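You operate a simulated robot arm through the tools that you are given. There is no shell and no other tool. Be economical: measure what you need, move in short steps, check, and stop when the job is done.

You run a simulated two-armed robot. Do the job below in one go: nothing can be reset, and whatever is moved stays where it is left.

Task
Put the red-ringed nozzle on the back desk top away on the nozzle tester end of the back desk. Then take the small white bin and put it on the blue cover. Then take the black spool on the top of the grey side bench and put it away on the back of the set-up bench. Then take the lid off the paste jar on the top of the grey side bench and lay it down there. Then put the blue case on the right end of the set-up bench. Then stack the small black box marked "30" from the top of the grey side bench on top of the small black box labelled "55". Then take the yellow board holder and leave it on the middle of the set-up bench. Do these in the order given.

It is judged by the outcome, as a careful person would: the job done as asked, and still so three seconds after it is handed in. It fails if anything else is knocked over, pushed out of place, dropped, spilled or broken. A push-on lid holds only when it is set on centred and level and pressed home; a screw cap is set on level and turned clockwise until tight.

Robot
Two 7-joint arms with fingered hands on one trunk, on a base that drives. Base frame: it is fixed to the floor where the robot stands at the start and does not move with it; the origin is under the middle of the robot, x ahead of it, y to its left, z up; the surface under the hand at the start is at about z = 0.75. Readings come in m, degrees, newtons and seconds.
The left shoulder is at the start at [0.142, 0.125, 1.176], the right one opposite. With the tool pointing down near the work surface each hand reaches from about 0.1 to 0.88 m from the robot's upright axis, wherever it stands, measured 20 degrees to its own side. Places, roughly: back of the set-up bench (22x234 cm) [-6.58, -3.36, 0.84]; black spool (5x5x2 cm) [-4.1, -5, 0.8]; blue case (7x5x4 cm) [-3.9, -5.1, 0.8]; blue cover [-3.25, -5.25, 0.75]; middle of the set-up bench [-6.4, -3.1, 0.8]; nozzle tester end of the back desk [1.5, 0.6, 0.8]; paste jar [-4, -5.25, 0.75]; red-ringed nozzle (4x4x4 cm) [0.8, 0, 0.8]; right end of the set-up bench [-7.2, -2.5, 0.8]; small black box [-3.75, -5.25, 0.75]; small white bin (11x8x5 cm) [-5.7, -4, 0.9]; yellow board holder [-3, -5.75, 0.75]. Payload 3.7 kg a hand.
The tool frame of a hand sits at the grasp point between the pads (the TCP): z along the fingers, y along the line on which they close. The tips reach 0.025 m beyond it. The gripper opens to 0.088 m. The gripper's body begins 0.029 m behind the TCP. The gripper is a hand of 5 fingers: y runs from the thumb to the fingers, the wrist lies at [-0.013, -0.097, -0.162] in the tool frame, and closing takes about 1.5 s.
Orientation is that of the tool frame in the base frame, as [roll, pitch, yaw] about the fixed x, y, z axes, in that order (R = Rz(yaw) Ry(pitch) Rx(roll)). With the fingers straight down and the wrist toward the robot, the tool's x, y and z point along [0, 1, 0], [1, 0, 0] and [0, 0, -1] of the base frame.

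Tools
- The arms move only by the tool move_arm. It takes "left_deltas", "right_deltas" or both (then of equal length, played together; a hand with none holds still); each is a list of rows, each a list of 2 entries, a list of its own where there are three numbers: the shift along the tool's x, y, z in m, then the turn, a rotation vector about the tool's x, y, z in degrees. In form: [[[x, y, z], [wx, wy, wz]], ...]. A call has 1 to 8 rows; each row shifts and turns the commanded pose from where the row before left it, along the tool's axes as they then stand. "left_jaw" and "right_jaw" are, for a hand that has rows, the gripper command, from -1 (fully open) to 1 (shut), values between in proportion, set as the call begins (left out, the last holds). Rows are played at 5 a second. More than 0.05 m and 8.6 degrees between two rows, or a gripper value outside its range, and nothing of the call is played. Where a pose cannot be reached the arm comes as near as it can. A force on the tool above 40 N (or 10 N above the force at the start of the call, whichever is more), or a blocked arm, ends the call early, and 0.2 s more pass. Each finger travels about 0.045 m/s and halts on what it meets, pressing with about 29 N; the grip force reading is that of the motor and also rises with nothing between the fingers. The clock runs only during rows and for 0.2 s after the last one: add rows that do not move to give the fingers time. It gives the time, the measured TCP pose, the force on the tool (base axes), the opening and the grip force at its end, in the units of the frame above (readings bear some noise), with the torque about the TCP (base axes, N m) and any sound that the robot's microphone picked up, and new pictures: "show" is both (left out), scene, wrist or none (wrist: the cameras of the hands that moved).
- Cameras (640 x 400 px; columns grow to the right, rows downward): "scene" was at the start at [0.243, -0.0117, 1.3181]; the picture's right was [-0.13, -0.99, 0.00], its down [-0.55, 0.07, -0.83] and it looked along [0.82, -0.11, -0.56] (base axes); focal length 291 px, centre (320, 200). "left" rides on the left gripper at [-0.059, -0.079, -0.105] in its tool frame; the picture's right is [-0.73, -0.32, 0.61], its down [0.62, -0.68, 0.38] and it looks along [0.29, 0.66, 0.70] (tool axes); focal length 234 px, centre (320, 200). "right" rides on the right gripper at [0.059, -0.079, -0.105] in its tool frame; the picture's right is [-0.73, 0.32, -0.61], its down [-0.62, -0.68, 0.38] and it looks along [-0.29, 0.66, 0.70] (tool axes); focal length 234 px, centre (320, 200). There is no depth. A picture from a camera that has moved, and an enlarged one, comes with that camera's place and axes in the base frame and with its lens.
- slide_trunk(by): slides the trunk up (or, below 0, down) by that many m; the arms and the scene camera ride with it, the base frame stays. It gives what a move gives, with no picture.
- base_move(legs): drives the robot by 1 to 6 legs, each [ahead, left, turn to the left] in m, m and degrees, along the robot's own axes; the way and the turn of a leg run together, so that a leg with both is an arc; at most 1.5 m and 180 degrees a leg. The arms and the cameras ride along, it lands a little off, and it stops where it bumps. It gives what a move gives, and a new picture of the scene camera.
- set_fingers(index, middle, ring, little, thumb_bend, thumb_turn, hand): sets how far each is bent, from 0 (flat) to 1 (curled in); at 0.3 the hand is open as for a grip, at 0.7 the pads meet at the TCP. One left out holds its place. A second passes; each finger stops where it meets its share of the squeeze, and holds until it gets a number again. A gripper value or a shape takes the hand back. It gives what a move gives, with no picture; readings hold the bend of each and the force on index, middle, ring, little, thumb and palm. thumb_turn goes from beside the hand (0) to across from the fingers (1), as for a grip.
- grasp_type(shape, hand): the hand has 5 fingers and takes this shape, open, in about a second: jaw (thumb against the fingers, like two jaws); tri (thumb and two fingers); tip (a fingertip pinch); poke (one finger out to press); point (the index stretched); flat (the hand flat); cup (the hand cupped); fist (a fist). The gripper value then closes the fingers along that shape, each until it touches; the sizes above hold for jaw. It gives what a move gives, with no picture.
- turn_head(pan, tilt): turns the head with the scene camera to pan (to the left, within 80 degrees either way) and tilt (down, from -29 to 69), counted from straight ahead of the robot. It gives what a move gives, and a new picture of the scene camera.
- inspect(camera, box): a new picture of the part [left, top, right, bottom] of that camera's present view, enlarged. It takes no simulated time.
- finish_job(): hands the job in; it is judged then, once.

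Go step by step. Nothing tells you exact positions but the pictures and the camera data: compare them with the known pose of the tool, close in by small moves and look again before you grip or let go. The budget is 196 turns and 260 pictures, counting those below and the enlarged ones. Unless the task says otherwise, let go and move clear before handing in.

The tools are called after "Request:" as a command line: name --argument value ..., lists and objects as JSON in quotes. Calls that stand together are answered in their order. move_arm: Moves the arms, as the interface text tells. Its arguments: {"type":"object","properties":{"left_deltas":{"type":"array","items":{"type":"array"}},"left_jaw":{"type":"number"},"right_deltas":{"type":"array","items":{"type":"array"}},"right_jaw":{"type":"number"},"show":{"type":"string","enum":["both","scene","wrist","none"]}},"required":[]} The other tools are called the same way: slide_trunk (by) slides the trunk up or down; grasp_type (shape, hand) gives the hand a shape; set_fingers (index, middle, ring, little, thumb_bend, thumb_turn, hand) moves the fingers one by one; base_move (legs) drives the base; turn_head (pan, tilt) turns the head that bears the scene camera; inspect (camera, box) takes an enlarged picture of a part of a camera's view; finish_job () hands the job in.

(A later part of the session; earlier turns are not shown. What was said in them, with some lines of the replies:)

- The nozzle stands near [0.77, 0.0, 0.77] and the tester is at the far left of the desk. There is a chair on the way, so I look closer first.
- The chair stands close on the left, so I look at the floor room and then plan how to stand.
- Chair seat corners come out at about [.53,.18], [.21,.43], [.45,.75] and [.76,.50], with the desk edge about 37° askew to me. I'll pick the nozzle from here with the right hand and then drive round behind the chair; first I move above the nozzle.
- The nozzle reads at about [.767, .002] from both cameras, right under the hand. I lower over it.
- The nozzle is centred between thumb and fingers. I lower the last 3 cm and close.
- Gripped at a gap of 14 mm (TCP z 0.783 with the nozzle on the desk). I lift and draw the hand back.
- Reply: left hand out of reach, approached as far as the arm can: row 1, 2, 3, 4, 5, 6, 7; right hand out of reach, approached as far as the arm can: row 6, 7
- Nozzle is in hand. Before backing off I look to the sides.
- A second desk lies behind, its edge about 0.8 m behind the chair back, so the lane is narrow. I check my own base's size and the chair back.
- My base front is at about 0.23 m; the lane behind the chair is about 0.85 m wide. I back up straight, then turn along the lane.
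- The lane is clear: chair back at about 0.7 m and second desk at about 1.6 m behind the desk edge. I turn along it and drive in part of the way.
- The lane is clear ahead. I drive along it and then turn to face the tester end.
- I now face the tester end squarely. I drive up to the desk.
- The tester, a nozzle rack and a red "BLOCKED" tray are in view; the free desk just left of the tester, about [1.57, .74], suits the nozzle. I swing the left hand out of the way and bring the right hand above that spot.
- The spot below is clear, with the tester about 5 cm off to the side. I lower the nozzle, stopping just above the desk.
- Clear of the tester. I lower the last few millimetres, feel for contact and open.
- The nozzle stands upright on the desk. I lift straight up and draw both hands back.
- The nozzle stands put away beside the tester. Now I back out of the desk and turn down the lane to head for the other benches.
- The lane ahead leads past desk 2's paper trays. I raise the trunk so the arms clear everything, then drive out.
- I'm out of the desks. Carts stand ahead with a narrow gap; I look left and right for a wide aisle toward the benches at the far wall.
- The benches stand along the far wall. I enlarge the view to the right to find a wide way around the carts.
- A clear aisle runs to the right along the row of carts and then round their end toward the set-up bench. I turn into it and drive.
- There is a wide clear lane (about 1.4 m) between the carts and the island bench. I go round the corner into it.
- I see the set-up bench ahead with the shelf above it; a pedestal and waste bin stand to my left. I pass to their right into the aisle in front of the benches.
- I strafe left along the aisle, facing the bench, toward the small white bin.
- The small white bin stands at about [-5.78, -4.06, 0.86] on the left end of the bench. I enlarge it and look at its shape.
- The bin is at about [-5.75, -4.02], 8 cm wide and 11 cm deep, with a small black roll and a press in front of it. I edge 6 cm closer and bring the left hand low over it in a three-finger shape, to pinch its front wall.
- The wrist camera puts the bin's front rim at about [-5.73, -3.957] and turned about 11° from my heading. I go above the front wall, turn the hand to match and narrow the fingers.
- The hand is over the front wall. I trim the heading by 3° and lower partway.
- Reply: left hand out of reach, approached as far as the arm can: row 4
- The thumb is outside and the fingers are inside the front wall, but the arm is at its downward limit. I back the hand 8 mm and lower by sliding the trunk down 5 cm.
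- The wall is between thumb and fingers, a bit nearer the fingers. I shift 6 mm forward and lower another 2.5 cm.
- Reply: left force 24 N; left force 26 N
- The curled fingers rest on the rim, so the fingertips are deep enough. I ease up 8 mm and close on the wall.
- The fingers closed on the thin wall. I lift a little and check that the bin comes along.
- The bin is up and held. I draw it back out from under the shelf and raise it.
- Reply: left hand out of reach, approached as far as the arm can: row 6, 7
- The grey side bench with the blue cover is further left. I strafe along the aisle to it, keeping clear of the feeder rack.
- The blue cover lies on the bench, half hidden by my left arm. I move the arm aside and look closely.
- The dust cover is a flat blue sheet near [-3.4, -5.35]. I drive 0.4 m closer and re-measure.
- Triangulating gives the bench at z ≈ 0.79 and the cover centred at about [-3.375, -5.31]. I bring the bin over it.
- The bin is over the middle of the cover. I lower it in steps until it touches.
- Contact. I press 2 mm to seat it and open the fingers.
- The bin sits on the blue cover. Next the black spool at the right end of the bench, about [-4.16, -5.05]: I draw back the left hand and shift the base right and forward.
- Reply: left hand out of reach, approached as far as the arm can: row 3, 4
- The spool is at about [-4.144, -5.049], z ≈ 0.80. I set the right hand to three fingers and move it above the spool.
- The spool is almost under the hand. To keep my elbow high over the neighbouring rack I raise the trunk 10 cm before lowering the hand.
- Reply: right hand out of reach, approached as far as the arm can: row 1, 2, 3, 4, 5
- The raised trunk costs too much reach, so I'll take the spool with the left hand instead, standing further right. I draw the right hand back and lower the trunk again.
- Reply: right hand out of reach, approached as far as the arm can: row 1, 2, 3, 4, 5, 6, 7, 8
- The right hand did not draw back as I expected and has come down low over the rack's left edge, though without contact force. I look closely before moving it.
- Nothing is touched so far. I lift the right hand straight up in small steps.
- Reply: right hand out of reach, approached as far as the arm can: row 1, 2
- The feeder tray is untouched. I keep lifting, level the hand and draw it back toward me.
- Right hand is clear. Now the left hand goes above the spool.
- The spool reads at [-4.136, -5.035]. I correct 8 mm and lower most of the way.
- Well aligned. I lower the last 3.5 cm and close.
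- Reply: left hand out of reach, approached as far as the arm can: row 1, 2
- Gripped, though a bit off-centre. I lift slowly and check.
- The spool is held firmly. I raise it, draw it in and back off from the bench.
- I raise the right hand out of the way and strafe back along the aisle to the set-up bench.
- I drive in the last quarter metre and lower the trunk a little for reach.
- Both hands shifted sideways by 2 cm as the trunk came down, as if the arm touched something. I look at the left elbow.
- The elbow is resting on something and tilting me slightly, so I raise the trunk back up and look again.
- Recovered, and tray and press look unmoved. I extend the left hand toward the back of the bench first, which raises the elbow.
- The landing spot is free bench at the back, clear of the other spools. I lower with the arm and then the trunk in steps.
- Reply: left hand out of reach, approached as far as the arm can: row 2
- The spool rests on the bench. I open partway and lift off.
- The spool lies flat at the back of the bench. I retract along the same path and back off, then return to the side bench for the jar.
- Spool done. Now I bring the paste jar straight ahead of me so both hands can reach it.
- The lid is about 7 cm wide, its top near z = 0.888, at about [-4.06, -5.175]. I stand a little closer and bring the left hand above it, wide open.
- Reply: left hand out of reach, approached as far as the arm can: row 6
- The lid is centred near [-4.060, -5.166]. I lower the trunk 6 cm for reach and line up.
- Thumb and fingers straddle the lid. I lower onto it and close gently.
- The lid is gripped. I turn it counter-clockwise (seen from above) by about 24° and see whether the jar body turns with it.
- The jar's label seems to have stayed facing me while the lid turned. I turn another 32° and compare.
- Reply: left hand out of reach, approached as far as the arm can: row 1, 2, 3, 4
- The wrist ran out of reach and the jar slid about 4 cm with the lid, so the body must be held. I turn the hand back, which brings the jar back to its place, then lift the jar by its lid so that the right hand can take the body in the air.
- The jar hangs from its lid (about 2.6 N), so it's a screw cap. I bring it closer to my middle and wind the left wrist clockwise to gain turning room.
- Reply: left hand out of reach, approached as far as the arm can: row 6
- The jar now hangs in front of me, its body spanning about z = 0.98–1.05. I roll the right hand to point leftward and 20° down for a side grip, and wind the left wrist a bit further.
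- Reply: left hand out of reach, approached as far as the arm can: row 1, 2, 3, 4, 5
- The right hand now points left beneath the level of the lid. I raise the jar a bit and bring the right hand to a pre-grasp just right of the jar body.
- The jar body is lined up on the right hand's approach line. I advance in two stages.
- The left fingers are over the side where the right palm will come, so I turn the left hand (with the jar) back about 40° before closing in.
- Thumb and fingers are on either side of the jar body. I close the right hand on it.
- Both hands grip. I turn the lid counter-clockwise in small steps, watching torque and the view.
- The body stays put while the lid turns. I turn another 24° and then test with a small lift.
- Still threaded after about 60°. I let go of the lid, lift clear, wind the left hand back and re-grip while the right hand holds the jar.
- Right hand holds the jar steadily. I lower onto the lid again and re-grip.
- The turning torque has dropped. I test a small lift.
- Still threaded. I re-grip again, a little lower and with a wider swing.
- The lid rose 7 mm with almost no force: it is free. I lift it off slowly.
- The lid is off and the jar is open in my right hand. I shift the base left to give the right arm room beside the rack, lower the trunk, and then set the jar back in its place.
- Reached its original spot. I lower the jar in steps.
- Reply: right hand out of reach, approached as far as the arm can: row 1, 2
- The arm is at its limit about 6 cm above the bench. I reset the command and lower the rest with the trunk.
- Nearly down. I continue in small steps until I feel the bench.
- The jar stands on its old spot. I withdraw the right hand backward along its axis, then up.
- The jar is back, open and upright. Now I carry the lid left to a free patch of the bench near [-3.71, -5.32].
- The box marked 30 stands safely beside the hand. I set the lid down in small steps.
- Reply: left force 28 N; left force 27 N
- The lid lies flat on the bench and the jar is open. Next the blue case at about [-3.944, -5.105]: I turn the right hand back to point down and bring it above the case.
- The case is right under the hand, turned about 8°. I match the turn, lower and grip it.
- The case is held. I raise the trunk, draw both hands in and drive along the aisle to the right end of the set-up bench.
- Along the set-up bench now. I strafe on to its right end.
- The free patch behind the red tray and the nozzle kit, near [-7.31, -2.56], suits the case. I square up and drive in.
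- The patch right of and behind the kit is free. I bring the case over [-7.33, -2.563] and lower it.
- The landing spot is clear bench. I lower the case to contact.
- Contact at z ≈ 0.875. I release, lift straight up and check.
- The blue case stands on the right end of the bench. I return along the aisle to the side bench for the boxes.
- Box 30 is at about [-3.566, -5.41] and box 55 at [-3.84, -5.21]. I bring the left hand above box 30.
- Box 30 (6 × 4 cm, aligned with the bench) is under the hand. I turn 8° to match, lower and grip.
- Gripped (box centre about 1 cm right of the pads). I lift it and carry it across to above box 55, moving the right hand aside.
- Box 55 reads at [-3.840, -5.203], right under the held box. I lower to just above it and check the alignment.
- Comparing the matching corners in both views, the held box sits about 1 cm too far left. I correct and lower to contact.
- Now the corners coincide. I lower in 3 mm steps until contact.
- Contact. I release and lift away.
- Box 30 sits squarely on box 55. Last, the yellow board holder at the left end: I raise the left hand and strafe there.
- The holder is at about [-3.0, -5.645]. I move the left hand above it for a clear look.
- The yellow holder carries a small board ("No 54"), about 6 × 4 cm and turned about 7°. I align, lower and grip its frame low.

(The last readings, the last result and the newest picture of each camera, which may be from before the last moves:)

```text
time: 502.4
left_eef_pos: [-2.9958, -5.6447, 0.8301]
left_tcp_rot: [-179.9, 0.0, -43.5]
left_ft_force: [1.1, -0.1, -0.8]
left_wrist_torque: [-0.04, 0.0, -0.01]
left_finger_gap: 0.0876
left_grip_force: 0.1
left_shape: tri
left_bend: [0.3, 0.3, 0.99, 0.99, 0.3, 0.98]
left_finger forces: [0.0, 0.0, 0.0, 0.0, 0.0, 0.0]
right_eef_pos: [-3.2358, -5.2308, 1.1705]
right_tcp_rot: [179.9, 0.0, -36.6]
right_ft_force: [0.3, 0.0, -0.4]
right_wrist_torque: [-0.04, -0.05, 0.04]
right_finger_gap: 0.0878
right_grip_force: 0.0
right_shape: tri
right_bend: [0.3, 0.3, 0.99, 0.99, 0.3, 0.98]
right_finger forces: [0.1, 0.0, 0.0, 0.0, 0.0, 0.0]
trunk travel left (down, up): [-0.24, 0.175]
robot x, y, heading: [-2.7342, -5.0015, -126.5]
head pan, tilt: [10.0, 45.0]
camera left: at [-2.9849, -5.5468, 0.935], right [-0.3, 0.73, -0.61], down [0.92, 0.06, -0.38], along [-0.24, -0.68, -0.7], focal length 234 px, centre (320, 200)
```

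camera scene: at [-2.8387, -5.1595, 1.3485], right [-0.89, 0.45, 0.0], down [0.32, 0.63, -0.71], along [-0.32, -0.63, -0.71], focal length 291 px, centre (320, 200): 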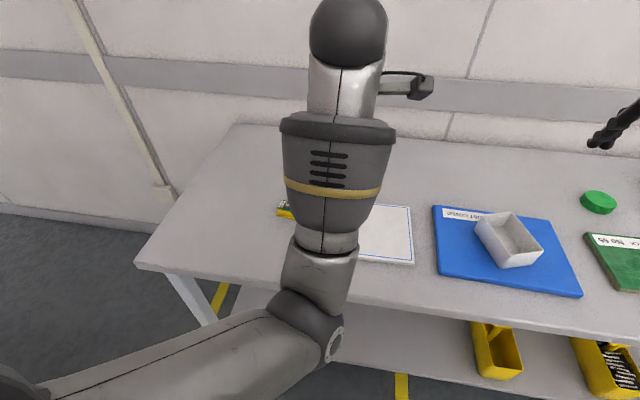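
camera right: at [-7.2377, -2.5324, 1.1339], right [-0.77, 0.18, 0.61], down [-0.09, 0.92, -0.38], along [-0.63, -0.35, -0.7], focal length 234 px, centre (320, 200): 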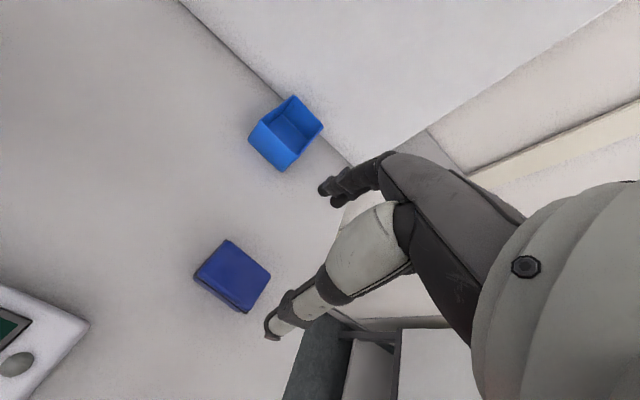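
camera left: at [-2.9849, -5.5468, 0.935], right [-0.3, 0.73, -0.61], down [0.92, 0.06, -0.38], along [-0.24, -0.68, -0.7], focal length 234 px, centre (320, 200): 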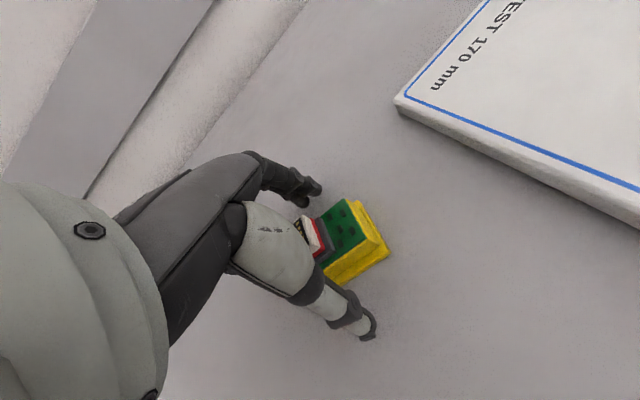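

Request:
move_arm --left_deltas '[[[0, 0, 0.004], [0, 0, 0]], [[0, 0, 0], [0, 0, 0]], [[0, 0, 0], [0, 0, 0]], [[0, 0, 0], [0, 0, 0]], [[0, 0, 0], [0, 0, 0]], [[0, 0, 0], [0, 0, 0]], [[0, 0, 0], [0, 0, 0]]]' --left_jaw 1 --show "wrist"

```text
time: 504.0
left_eef_pos: [-2.9964, -5.6437, 0.8292]
left_tcp_rot: [179.7, -0.1, -43.5]
left_ft_force: [-0.5, -2.3, 15.0]
left_wrist_torque: [-0.27, 0.27, 0.09]
left_finger_gap: 0.032
left_grip_force: 29.4
left_shape: tri
left_bend: [0.75, 0.5, 1.0, 1.0, 0.74, 1.0]
left_finger forces: [19.9, 18.3, 0.0, 0.0, 33.4, 0.2]
right_eef_pos: [-3.2354, -5.23, 1.1692]
right_tcp_rot: [179.8, 0.0, -36.6]
right_ft_force: [0.2, 0.1, 0.7]
right_wrist_torque: [-0.03, 0.02, 0.0]
right_finger_gap: 0.0877
right_grip_force: 0.1
right_shape: tri
right_bend: [0.3, 0.3, 0.99, 0.99, 0.3, 0.98]
right_finger forces: [0.0, 0.0, 0.0, 0.0, 0.1, 0.0]
trunk travel left (down, up): [-0.24, 0.175]
robot x, y, heading: [-2.7345, -4.9991, -126.6]
head pan, tilt: [10.0, 45.0]
camera left: at [-2.9846, -5.5462, 0.9336], right [-0.31, 0.73, -0.61], down [0.92, 0.06, -0.39], along [-0.24, -0.68, -0.69], focal length 234 px, centre (320, 200)
```

left: 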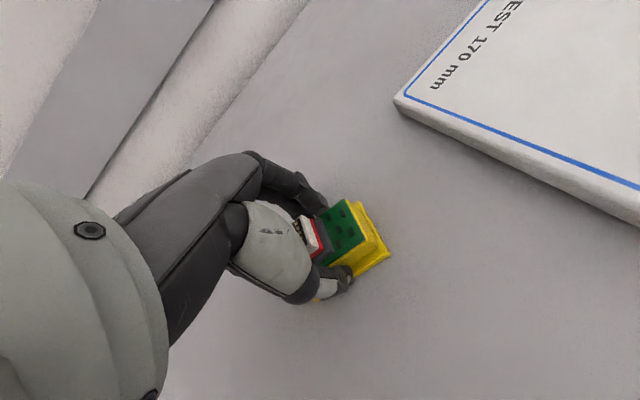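

Gripped. I lift gently and check it is level.

Request:
move_arm --left_deltas '[[[0, 0, -0.015], [0, 0, 0]], [[0, 0, -0.02], [0, 0, 0]], [[0, 0, -0.03], [0, 0, 0]]]' --show "wrist"

```text
time: 504.8
left_eef_pos: [-2.9962, -5.6442, 0.8905]
left_tcp_rot: [-179.8, -0.1, -43.5]
left_ft_force: [0.7, 0.6, -0.6]
left_wrist_torque: [0.02, -0.02, -0.04]
left_finger_gap: 0.0309
left_grip_force: 29.3
left_shape: tri
left_bend: [0.74, 0.5, 1.0, 1.0, 0.74, 1.0]
left_finger forces: [11.7, 14.1, 0.0, 0.0, 31.1, 0.0]
right_eef_pos: [-3.2355, -5.2311, 1.17]
right_tcp_rot: [179.9, 0.0, -36.7]
right_ft_force: [0.0, 0.7, 1.0]
right_wrist_torque: [-0.01, -0.02, -0.03]
right_finger_gap: 0.0878
right_grip_force: 0.1
right_shape: tri
right_bend: [0.3, 0.3, 0.99, 0.99, 0.3, 0.98]
right_finger forces: [0.0, 0.1, 0.0, 0.1, 0.0, 0.0]
trunk travel left (down, up): [-0.24, 0.175]
robot x, y, heading: [-2.7362, -4.9971, -126.5]
head pan, tilt: [10.0, 45.0]
camera left: at [-2.9848, -5.5462, 0.9953], right [-0.3, 0.74, -0.61], down [0.92, 0.06, -0.38], along [-0.24, -0.67, -0.7], focal length 234 px, centre (320, 200)
```

left: 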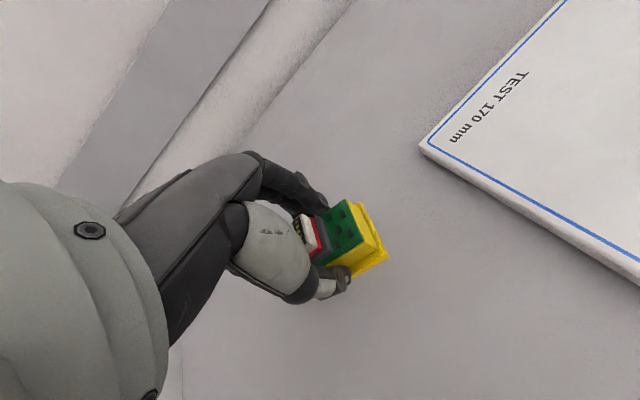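

Held level. I raise and draw it in, lift the trunk, and drive back to the middle of the set-up bench.

Request:
move_arm --left_deltas '[[[0, 0, -0.045], [0, 0, 0]], [[0, 0, -0.045], [0, 0, 0]], [[0, 0, -0.045], [0, 0, 0]], [[0, -0.02, -0.03], [0, 0, -3.5]], [[-0.02, -0.035, 0], [0, 0, -3.5]], [[-0.02, -0.035, 0], [0, 0, 0]], [[-0.02, -0.035, 0], [0, 0, 0]]]' --show "none"

Request:
slide_trunk --by 0.08

Request:
base_move --legs '[[-0.34, 0, 0], [0, -1.45, 0], [0, -1.45, 0], [0, -1.3, 0]]'

```text
time: 506.4
left_eef_pos: [-2.9641, -5.5078, 1.058]
left_tcp_rot: [-179.8, -0.1, -36.4]
left_ft_force: [0.4, -0.2, -1.0]
left_wrist_torque: [-0.04, -0.01, 0.02]
left_finger_gap: 0.0306
left_grip_force: 29.1
left_shape: tri
left_bend: [0.74, 0.5, 1.0, 1.0, 0.74, 1.0]
left_finger forces: [11.6, 13.5, 0.0, 0.0, 29.7, 0.1]
right_eef_pos: [-3.2357, -5.2298, 1.17]
right_tcp_rot: [180.0, 0.1, -36.6]
right_ft_force: [0.6, 0.3, 0.3]
right_wrist_torque: [-0.02, -0.03, 0.0]
right_finger_gap: 0.0876
right_grip_force: 0.2
right_shape: tri
right_bend: [0.3, 0.3, 0.99, 0.99, 0.3, 0.98]
right_finger forces: [0.0, 0.1, 0.0, 0.1, 0.1, 0.1]
trunk travel left (down, up): [-0.24, 0.175]
robot x, y, heading: [-2.7398, -4.9992, -126.8]
head pan, tilt: [10.0, 45.0]
```

```text
time: 507.5
left_eef_pos: [-2.9661, -5.5086, 1.1343]
left_tcp_rot: [-179.9, -0.1, -36.5]
left_ft_force: [-0.5, -0.5, -1.3]
left_wrist_torque: [0.04, -0.01, -0.02]
left_finger_gap: 0.0307
left_grip_force: 29.1
left_shape: tri
left_bend: [0.74, 0.5, 1.0, 1.0, 0.74, 1.0]
left_finger forces: [11.5, 13.4, 0.0, 0.0, 29.6, 0.0]
right_eef_pos: [-3.2369, -5.2321, 1.2468]
right_tcp_rot: [-179.9, -0.1, -36.5]
right_ft_force: [-0.2, -0.3, -0.6]
right_wrist_torque: [0.02, -0.02, 0.01]
right_finger_gap: 0.0876
right_grip_force: 0.1
right_shape: tri
right_bend: [0.3, 0.3, 0.99, 0.99, 0.3, 0.98]
right_finger forces: [0.0, 0.1, 0.0, 0.0, 0.1, 0.0]
trunk travel left (down, up): [-0.32, 0.095]
robot x, y, heading: [-2.7339, -5.0017, -126.5]
head pan, tilt: [10.0, 45.0]
```

```text
time: 546.0
left_eef_pos: [-6.1149, -2.6808, 1.1357]
left_tcp_rot: [-179.9, 0.0, -37.2]
left_ft_force: [-0.2, -1.0, -1.4]
left_wrist_torque: [0.01, 0.04, 0.0]
left_finger_gap: 0.0306
left_grip_force: 29.1
left_shape: tri
left_bend: [0.74, 0.5, 1.0, 1.0, 0.74, 1.0]
left_finger forces: [11.5, 13.4, 0.0, 0.0, 30.1, 0.0]
right_eef_pos: [-6.3811, -2.3996, 1.2483]
right_tcp_rot: [179.9, -0.1, -37.2]
right_ft_force: [0.2, -0.2, -0.2]
right_wrist_torque: [0.0, 0.0, 0.02]
right_finger_gap: 0.0874
right_grip_force: 0.1
right_shape: tri
right_bend: [0.3, 0.3, 0.99, 0.99, 0.3, 0.98]
right_finger forces: [0.0, 0.0, 0.1, 0.1, 0.0, 0.0]
trunk travel left (down, up): [-0.32, 0.095]
robot x, y, heading: [-5.8775, -2.1715, -127.3]
head pan, tilt: [10.0, 45.0]
camera scene: at [-5.9489, -2.2874, 1.4308], right [-0.89, 0.46, 0.0], down [0.32, 0.63, -0.71], along [-0.32, -0.63, -0.71], focal length 291 px, centre (320, 200)
```

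scene: 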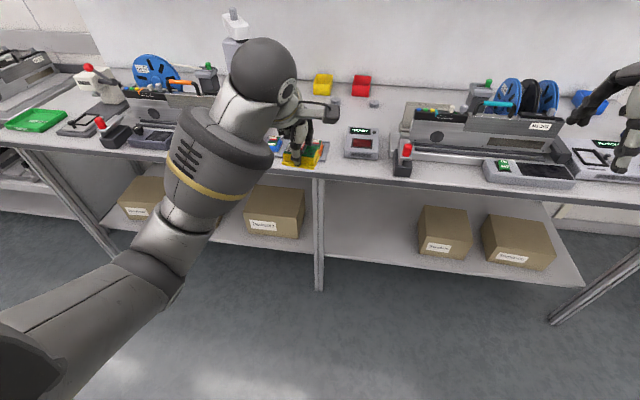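

The middle of the bench has a free strip behind the small dark device. I drive in closer to see it.

Request:
base_move --legs '[[0.25, -0.06, 0.4], [0.23, 0, 0]]'

```text
time: 549.2
left_eef_pos: [-6.4422, -3.0303, 1.1357]
left_tcp_rot: [-180.0, 0.0, -36.6]
left_ft_force: [-0.2, -0.2, -2.0]
left_wrist_torque: [0.01, 0.01, 0.01]
left_finger_gap: 0.0307
left_grip_force: 28.9
left_shape: tri
left_bend: [0.74, 0.5, 1.0, 1.0, 0.74, 1.0]
left_finger forces: [11.5, 13.4, 0.0, 0.0, 29.9, 0.0]
right_eef_pos: [-6.7135, -2.7507, 1.249]
right_tcp_rot: [-180.0, 0.1, -36.7]
right_ft_force: [0.2, -0.6, -0.2]
right_wrist_torque: [0.01, -0.03, 0.06]
right_finger_gap: 0.0878
right_grip_force: 0.0
right_shape: tri
right_bend: [0.3, 0.3, 0.99, 0.99, 0.3, 0.98]
right_finger forces: [0.1, 0.0, 0.0, 0.0, 0.0, 0.0]
trunk travel left (down, up): [-0.32, 0.095]
robot x, y, heading: [-6.2125, -2.5186, -126.8]
head pan, tilt: [10.0, 45.0]
camera scene: at [-6.2825, -2.6353, 1.4308], right [-0.89, 0.45, 0.0], down [0.32, 0.63, -0.71], along [-0.32, -0.63, -0.71], focal length 291 px, centre (320, 200)
```

scene: 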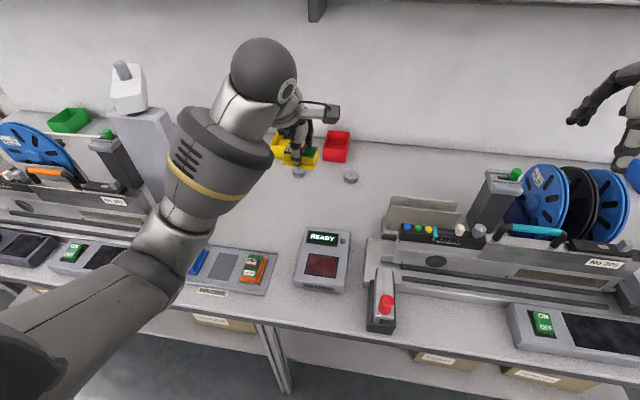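

The free patch between the device and the back discs is wide. I move the holder forward 13 cm and lower it.

Request:
move_arm --left_deltas '[[[0, 0.033, 0.02], [0, 0, 0]], [[0, 0.033, 0.025], [0, 0, 0]], [[0, 0.033, 0.025], [0, 0, 0]], [[0, 0.032, 0.025], [0, 0, 0]], [[0, 0, 0.04], [0, 0, 0]], [[0, 0, 0.04], [0, 0, 0]], [[0, 0, 0.04], [0, 0, 0]]]'

```text
time: 550.8
left_eef_pos: [-6.5186, -3.134, 0.92]
left_tcp_rot: [-180.0, -0.1, -36.5]
left_ft_force: [0.3, -0.5, -1.8]
left_wrist_torque: [-0.02, 0.02, -0.01]
left_finger_gap: 0.0305
left_grip_force: 28.8
left_shape: tri
left_bend: [0.74, 0.5, 1.0, 1.0, 0.74, 1.0]
left_finger forces: [11.4, 12.9, 0.1, 0.0, 29.2, 0.1]
right_eef_pos: [-6.7138, -2.7509, 1.2511]
right_tcp_rot: [179.9, -0.1, -36.7]
right_ft_force: [-0.7, -0.1, -0.4]
right_wrist_torque: [-0.04, 0.0, 0.0]
right_finger_gap: 0.0875
right_grip_force: 0.1
right_shape: tri
right_bend: [0.3, 0.3, 0.99, 0.99, 0.3, 0.98]
right_finger forces: [0.0, 0.0, 0.0, 0.0, 0.1, 0.0]
trunk travel left (down, up): [-0.32, 0.095]
robot x, y, heading: [-6.2122, -2.5206, -126.8]
head pan, tilt: [10.0, 45.0]
camera scene: at [-6.2821, -2.6348, 1.4308], right [-0.89, 0.45, 0.0], down [0.32, 0.63, -0.71], along [-0.32, -0.63, -0.71], focal length 291 px, centre (320, 200)
camera left: at [-6.5191, -3.0364, 1.0245], right [-0.39, 0.69, -0.61], down [0.91, 0.18, -0.38], along [-0.16, -0.7, -0.7], focal length 234 px, centre (320, 200)
```

scene: 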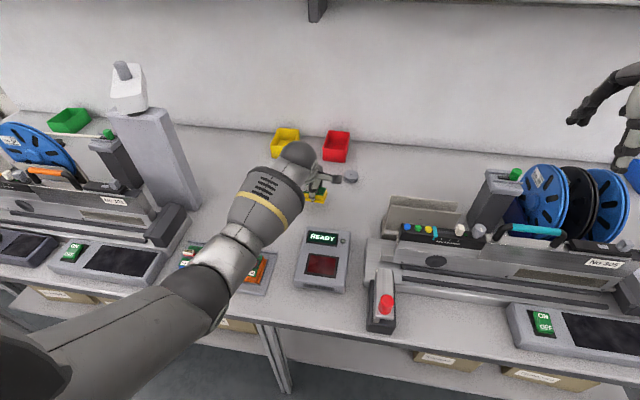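
left: 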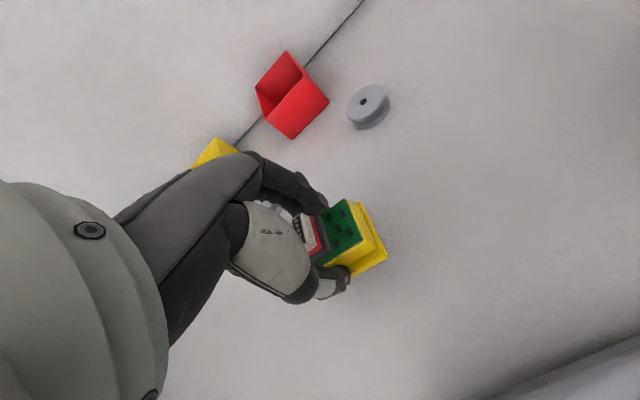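

Clear below. I lower to contact.

Request:
move_arm --left_deltas '[[[0, 0, 0.02], [0, 0, 0]], [[0, 0, 0.013], [0, 0, 0]]]' --show "none"

Request:
move_arm --left_deltas '[[[0, 0, 0.003], [0, 0, 0]], [[0, 0, 0.003], [0, 0, 0]]]' --show "none"

```text
time: 551.4
left_eef_pos: [-6.5181, -3.1352, 0.8879]
left_tcp_rot: [-180.0, -0.1, -36.7]
left_ft_force: [-0.7, 0.7, -2.3]
left_wrist_torque: [-0.01, 0.02, -0.02]
left_finger_gap: 0.0308
left_grip_force: 29.2
left_shape: tri
left_bend: [0.74, 0.5, 1.0, 1.0, 0.74, 1.0]
left_finger forces: [11.4, 12.9, 0.0, 0.0, 29.2, 0.1]
right_eef_pos: [-6.7128, -2.7516, 1.2487]
right_tcp_rot: [180.0, 0.0, -36.8]
right_ft_force: [-0.7, -0.1, 0.3]
right_wrist_torque: [-0.01, -0.05, -0.01]
right_finger_gap: 0.0879
right_grip_force: 0.1
right_shape: tri
right_bend: [0.3, 0.3, 0.99, 0.99, 0.3, 0.98]
right_finger forces: [0.0, 0.0, 0.0, 0.0, 0.1, 0.1]
trunk travel left (down, up): [-0.32, 0.095]
robot x, y, heading: [-6.2105, -2.5166, -126.9]
head pan, tilt: [10.0, 45.0]
```

```text
time: 552.0
left_eef_pos: [-6.5203, -3.1342, 0.8819]
left_tcp_rot: [-179.9, 0.1, -36.6]
left_ft_force: [-0.4, -0.2, -0.4]
left_wrist_torque: [-0.01, -0.01, 0.03]
left_finger_gap: 0.0306
left_grip_force: 28.6
left_shape: tri
left_bend: [0.74, 0.5, 1.0, 1.0, 0.74, 1.0]
left_finger forces: [11.4, 12.8, 0.1, 0.1, 29.1, 0.0]
right_eef_pos: [-6.7129, -2.7503, 1.2503]
right_tcp_rot: [179.8, 0.0, -36.6]
right_ft_force: [1.2, 0.4, 0.6]
right_wrist_torque: [-0.02, 0.0, 0.04]
right_finger_gap: 0.0877
right_grip_force: 0.1
right_shape: tri
right_bend: [0.3, 0.3, 0.99, 0.99, 0.3, 0.98]
right_finger forces: [0.1, 0.0, 0.0, 0.0, 0.1, 0.0]
trunk travel left (down, up): [-0.32, 0.095]
robot x, y, heading: [-6.2142, -2.5243, -126.6]
head pan, tilt: [10.0, 45.0]
```

Request:
move_arm --left_deltas '[[[0, 0, 0.002], [0, 0, 0]], [[0, 0, 0.002], [0, 0, 0]]]' --show "none"

```text
time: 552.6
left_eef_pos: [-6.52, -3.1348, 0.8793]
left_tcp_rot: [179.9, 0.0, -36.6]
left_ft_force: [2.0, 0.8, 6.8]
left_wrist_torque: [-0.08, 0.07, 0.03]
left_finger_gap: 0.0309
left_grip_force: 28.9
left_shape: tri
left_bend: [0.74, 0.51, 1.0, 1.0, 0.74, 1.0]
left_finger forces: [11.7, 12.9, 0.0, 0.0, 31.2, 0.1]
right_eef_pos: [-6.7131, -2.7507, 1.2502]
right_tcp_rot: [179.9, 0.1, -36.6]
right_ft_force: [-0.4, 0.3, 0.2]
right_wrist_torque: [0.02, -0.01, 0.01]
right_finger_gap: 0.0879
right_grip_force: 0.0
right_shape: tri
right_bend: [0.3, 0.3, 0.99, 0.99, 0.3, 0.98]
right_finger forces: [0.0, 0.0, 0.0, 0.0, 0.1, 0.0]
trunk travel left (down, up): [-0.32, 0.095]
robot x, y, heading: [-6.2189, -2.5194, -126.4]
head pan, tilt: [10.0, 45.0]
```

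Contact as expected. I release and lift away.

Request:
move_arm --left_deltas '[[[0, 0, 0], [0, 0, 0]], [[0, 0, 0], [0, 0, 0]], [[0, 0, 0], [0, 0, 0]], [[0, 0, 0], [0, 0, 0]], [[0, 0, -0.02], [0, 0, 0]], [[0, 0, -0.04], [0, 0, 0]], [[0, 0, -0.045], [0, 0, 0]], [[0, 0, -0.045], [0, 0, 0]]]' --left_jaw -1 --show "wrist"

Request:
move_arm --left_deltas '[[[0, 0, -0.04], [0, 0, 0]], [[0, -0.03, -0.03], [0, 0, 0]], [[0, -0.04, 0], [0, 0, 0]], [[0, -0.04, 0], [0, 0, 0]], [[0, -0.04, 0], [0, 0, 0]]]' --show "none"

Request:
base_move --legs '[[-0.5, 0, 0]]'

```text
time: 554.4
left_eef_pos: [-6.5191, -3.1373, 1.0291]
left_tcp_rot: [-179.9, -0.2, -36.6]
left_ft_force: [-0.4, -0.8, -0.5]
left_wrist_torque: [0.02, 0.02, 0.02]
left_finger_gap: 0.0876
left_grip_force: 0.1
left_shape: tri
left_bend: [0.3, 0.3, 0.99, 0.99, 0.3, 0.98]
left_finger forces: [0.0, 0.1, 0.0, 0.0, 0.0, 0.1]
right_eef_pos: [-6.7126, -2.751, 1.2493]
right_tcp_rot: [179.9, 0.0, -36.7]
right_ft_force: [0.8, 0.6, 0.1]
right_wrist_torque: [-0.01, 0.02, 0.0]
right_finger_gap: 0.0878
right_grip_force: 0.0
right_shape: tri
right_bend: [0.3, 0.3, 0.99, 0.99, 0.3, 0.98]
right_finger forces: [0.1, 0.0, 0.0, 0.0, 0.1, 0.1]
trunk travel left (down, up): [-0.32, 0.095]
robot x, y, heading: [-6.2155, -2.5201, -126.9]
head pan, tilt: [10.0, 45.0]
camera left: at [-6.5201, -3.0383, 1.1335], right [-0.39, 0.69, -0.61], down [0.91, 0.18, -0.38], along [-0.16, -0.7, -0.7], focal length 234 px, centre (320, 200)
```

left: 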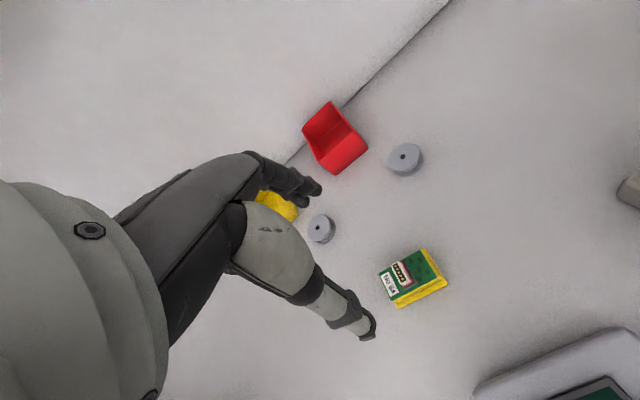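

```text
time: 555.6
left_eef_pos: [-6.43, -3.0119, 1.0977]
left_tcp_rot: [-179.9, -0.1, -36.7]
left_ft_force: [0.3, 0.2, 0.1]
left_wrist_torque: [0.03, -0.01, 0.0]
left_finger_gap: 0.0881
left_grip_force: 0.2
left_shape: tri
left_bend: [0.3, 0.3, 0.99, 0.99, 0.3, 0.98]
left_finger forces: [0.0, 0.0, 0.1, 0.1, 0.0, 0.0]
right_eef_pos: [-6.7132, -2.7505, 1.2496]
right_tcp_rot: [179.9, -0.1, -36.6]
right_ft_force: [-0.6, 0.5, -0.3]
right_wrist_torque: [0.04, 0.04, 0.02]
right_finger_gap: 0.0878
right_grip_force: 0.1
right_shape: tri
right_bend: [0.3, 0.3, 0.99, 0.99, 0.3, 0.98]
right_finger forces: [0.0, 0.0, 0.0, 0.0, 0.0, 0.1]
trunk travel left (down, up): [-0.32, 0.095]
robot x, y, heading: [-6.2131, -2.5161, -126.7]
head pan, tilt: [10.0, 45.0]
```

```text
time: 558.6
left_eef_pos: [-6.1275, -2.6085, 1.097]
left_tcp_rot: [-179.9, 0.1, -36.3]
left_ft_force: [-0.4, -0.1, -0.2]
left_wrist_torque: [0.0, -0.01, 0.01]
left_finger_gap: 0.0874
left_grip_force: 0.1
left_shape: tri
left_bend: [0.3, 0.3, 0.99, 0.99, 0.3, 0.98]
left_finger forces: [0.1, 0.0, 0.0, 0.0, 0.0, 0.0]
right_eef_pos: [-6.4112, -2.3483, 1.2505]
right_tcp_rot: [180.0, 0.0, -36.4]
right_ft_force: [0.0, -0.2, 0.1]
right_wrist_torque: [0.0, 0.0, -0.02]
right_finger_gap: 0.0877
right_grip_force: 0.0
right_shape: tri
right_bend: [0.3, 0.3, 0.99, 0.99, 0.3, 0.98]
right_finger forces: [0.1, 0.1, 0.1, 0.1, 0.1, 0.0]
trunk travel left (down, up): [-0.32, 0.095]
robot x, y, heading: [-5.9129, -2.1137, -126.6]
head pan, tilt: [10.0, 45.0]
camera scene: at [-5.981, -2.2292, 1.4309], right [-0.9, 0.44, 0.0], down [0.31, 0.63, -0.71], along [-0.31, -0.63, -0.71], focal length 291 px, centre (320, 200)
```

scene: 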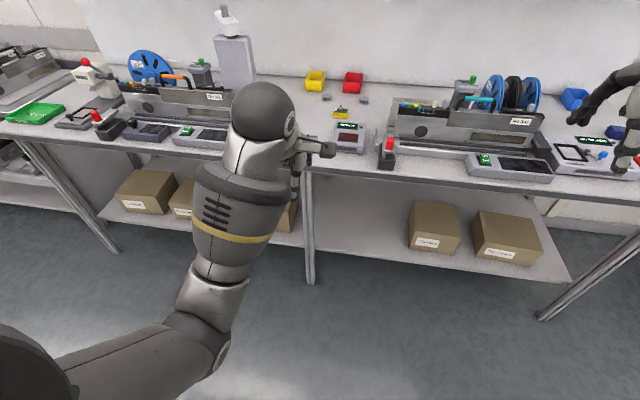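

All seven jobs look done: the holder stands in the middle of the bench, the case at its right end, and the hands are clear. I hand the job in.

Request:
finish_job

```text
The job is handed in.
```

I did all seven tasks in the order given and handed the job in, with both hands empty and clear at the end. I got no result back from the judging.

- **Red-ringed nozzle:** it stands on the back desk just left of the nozzle tester.
- **Small white bin:** it sits near the middle of the blue cover.
- **Black spool:** it lies flat at the left end of the back of the set-up bench, where the white bin had been.
- **Paste jar lid:** it was a screw cap, so I lifted the jar, unscrewed it in the air, and stood the jar back on its old spot. The lid lies flat on the grey side bench.
- **Blue case:** it is on the right end of the set-up bench, behind the red fault tray.
- **Box 30:** it is stacked squarely on box 55.
- **Yellow board holder:** it is in the middle of the set-up bench, behind the small dark device, with its board still in it.

While I was placing the spool, my left elbow rested briefly on the set-up bench near the green tray. In the pictures afterwards the tray and the press looked unmoved.
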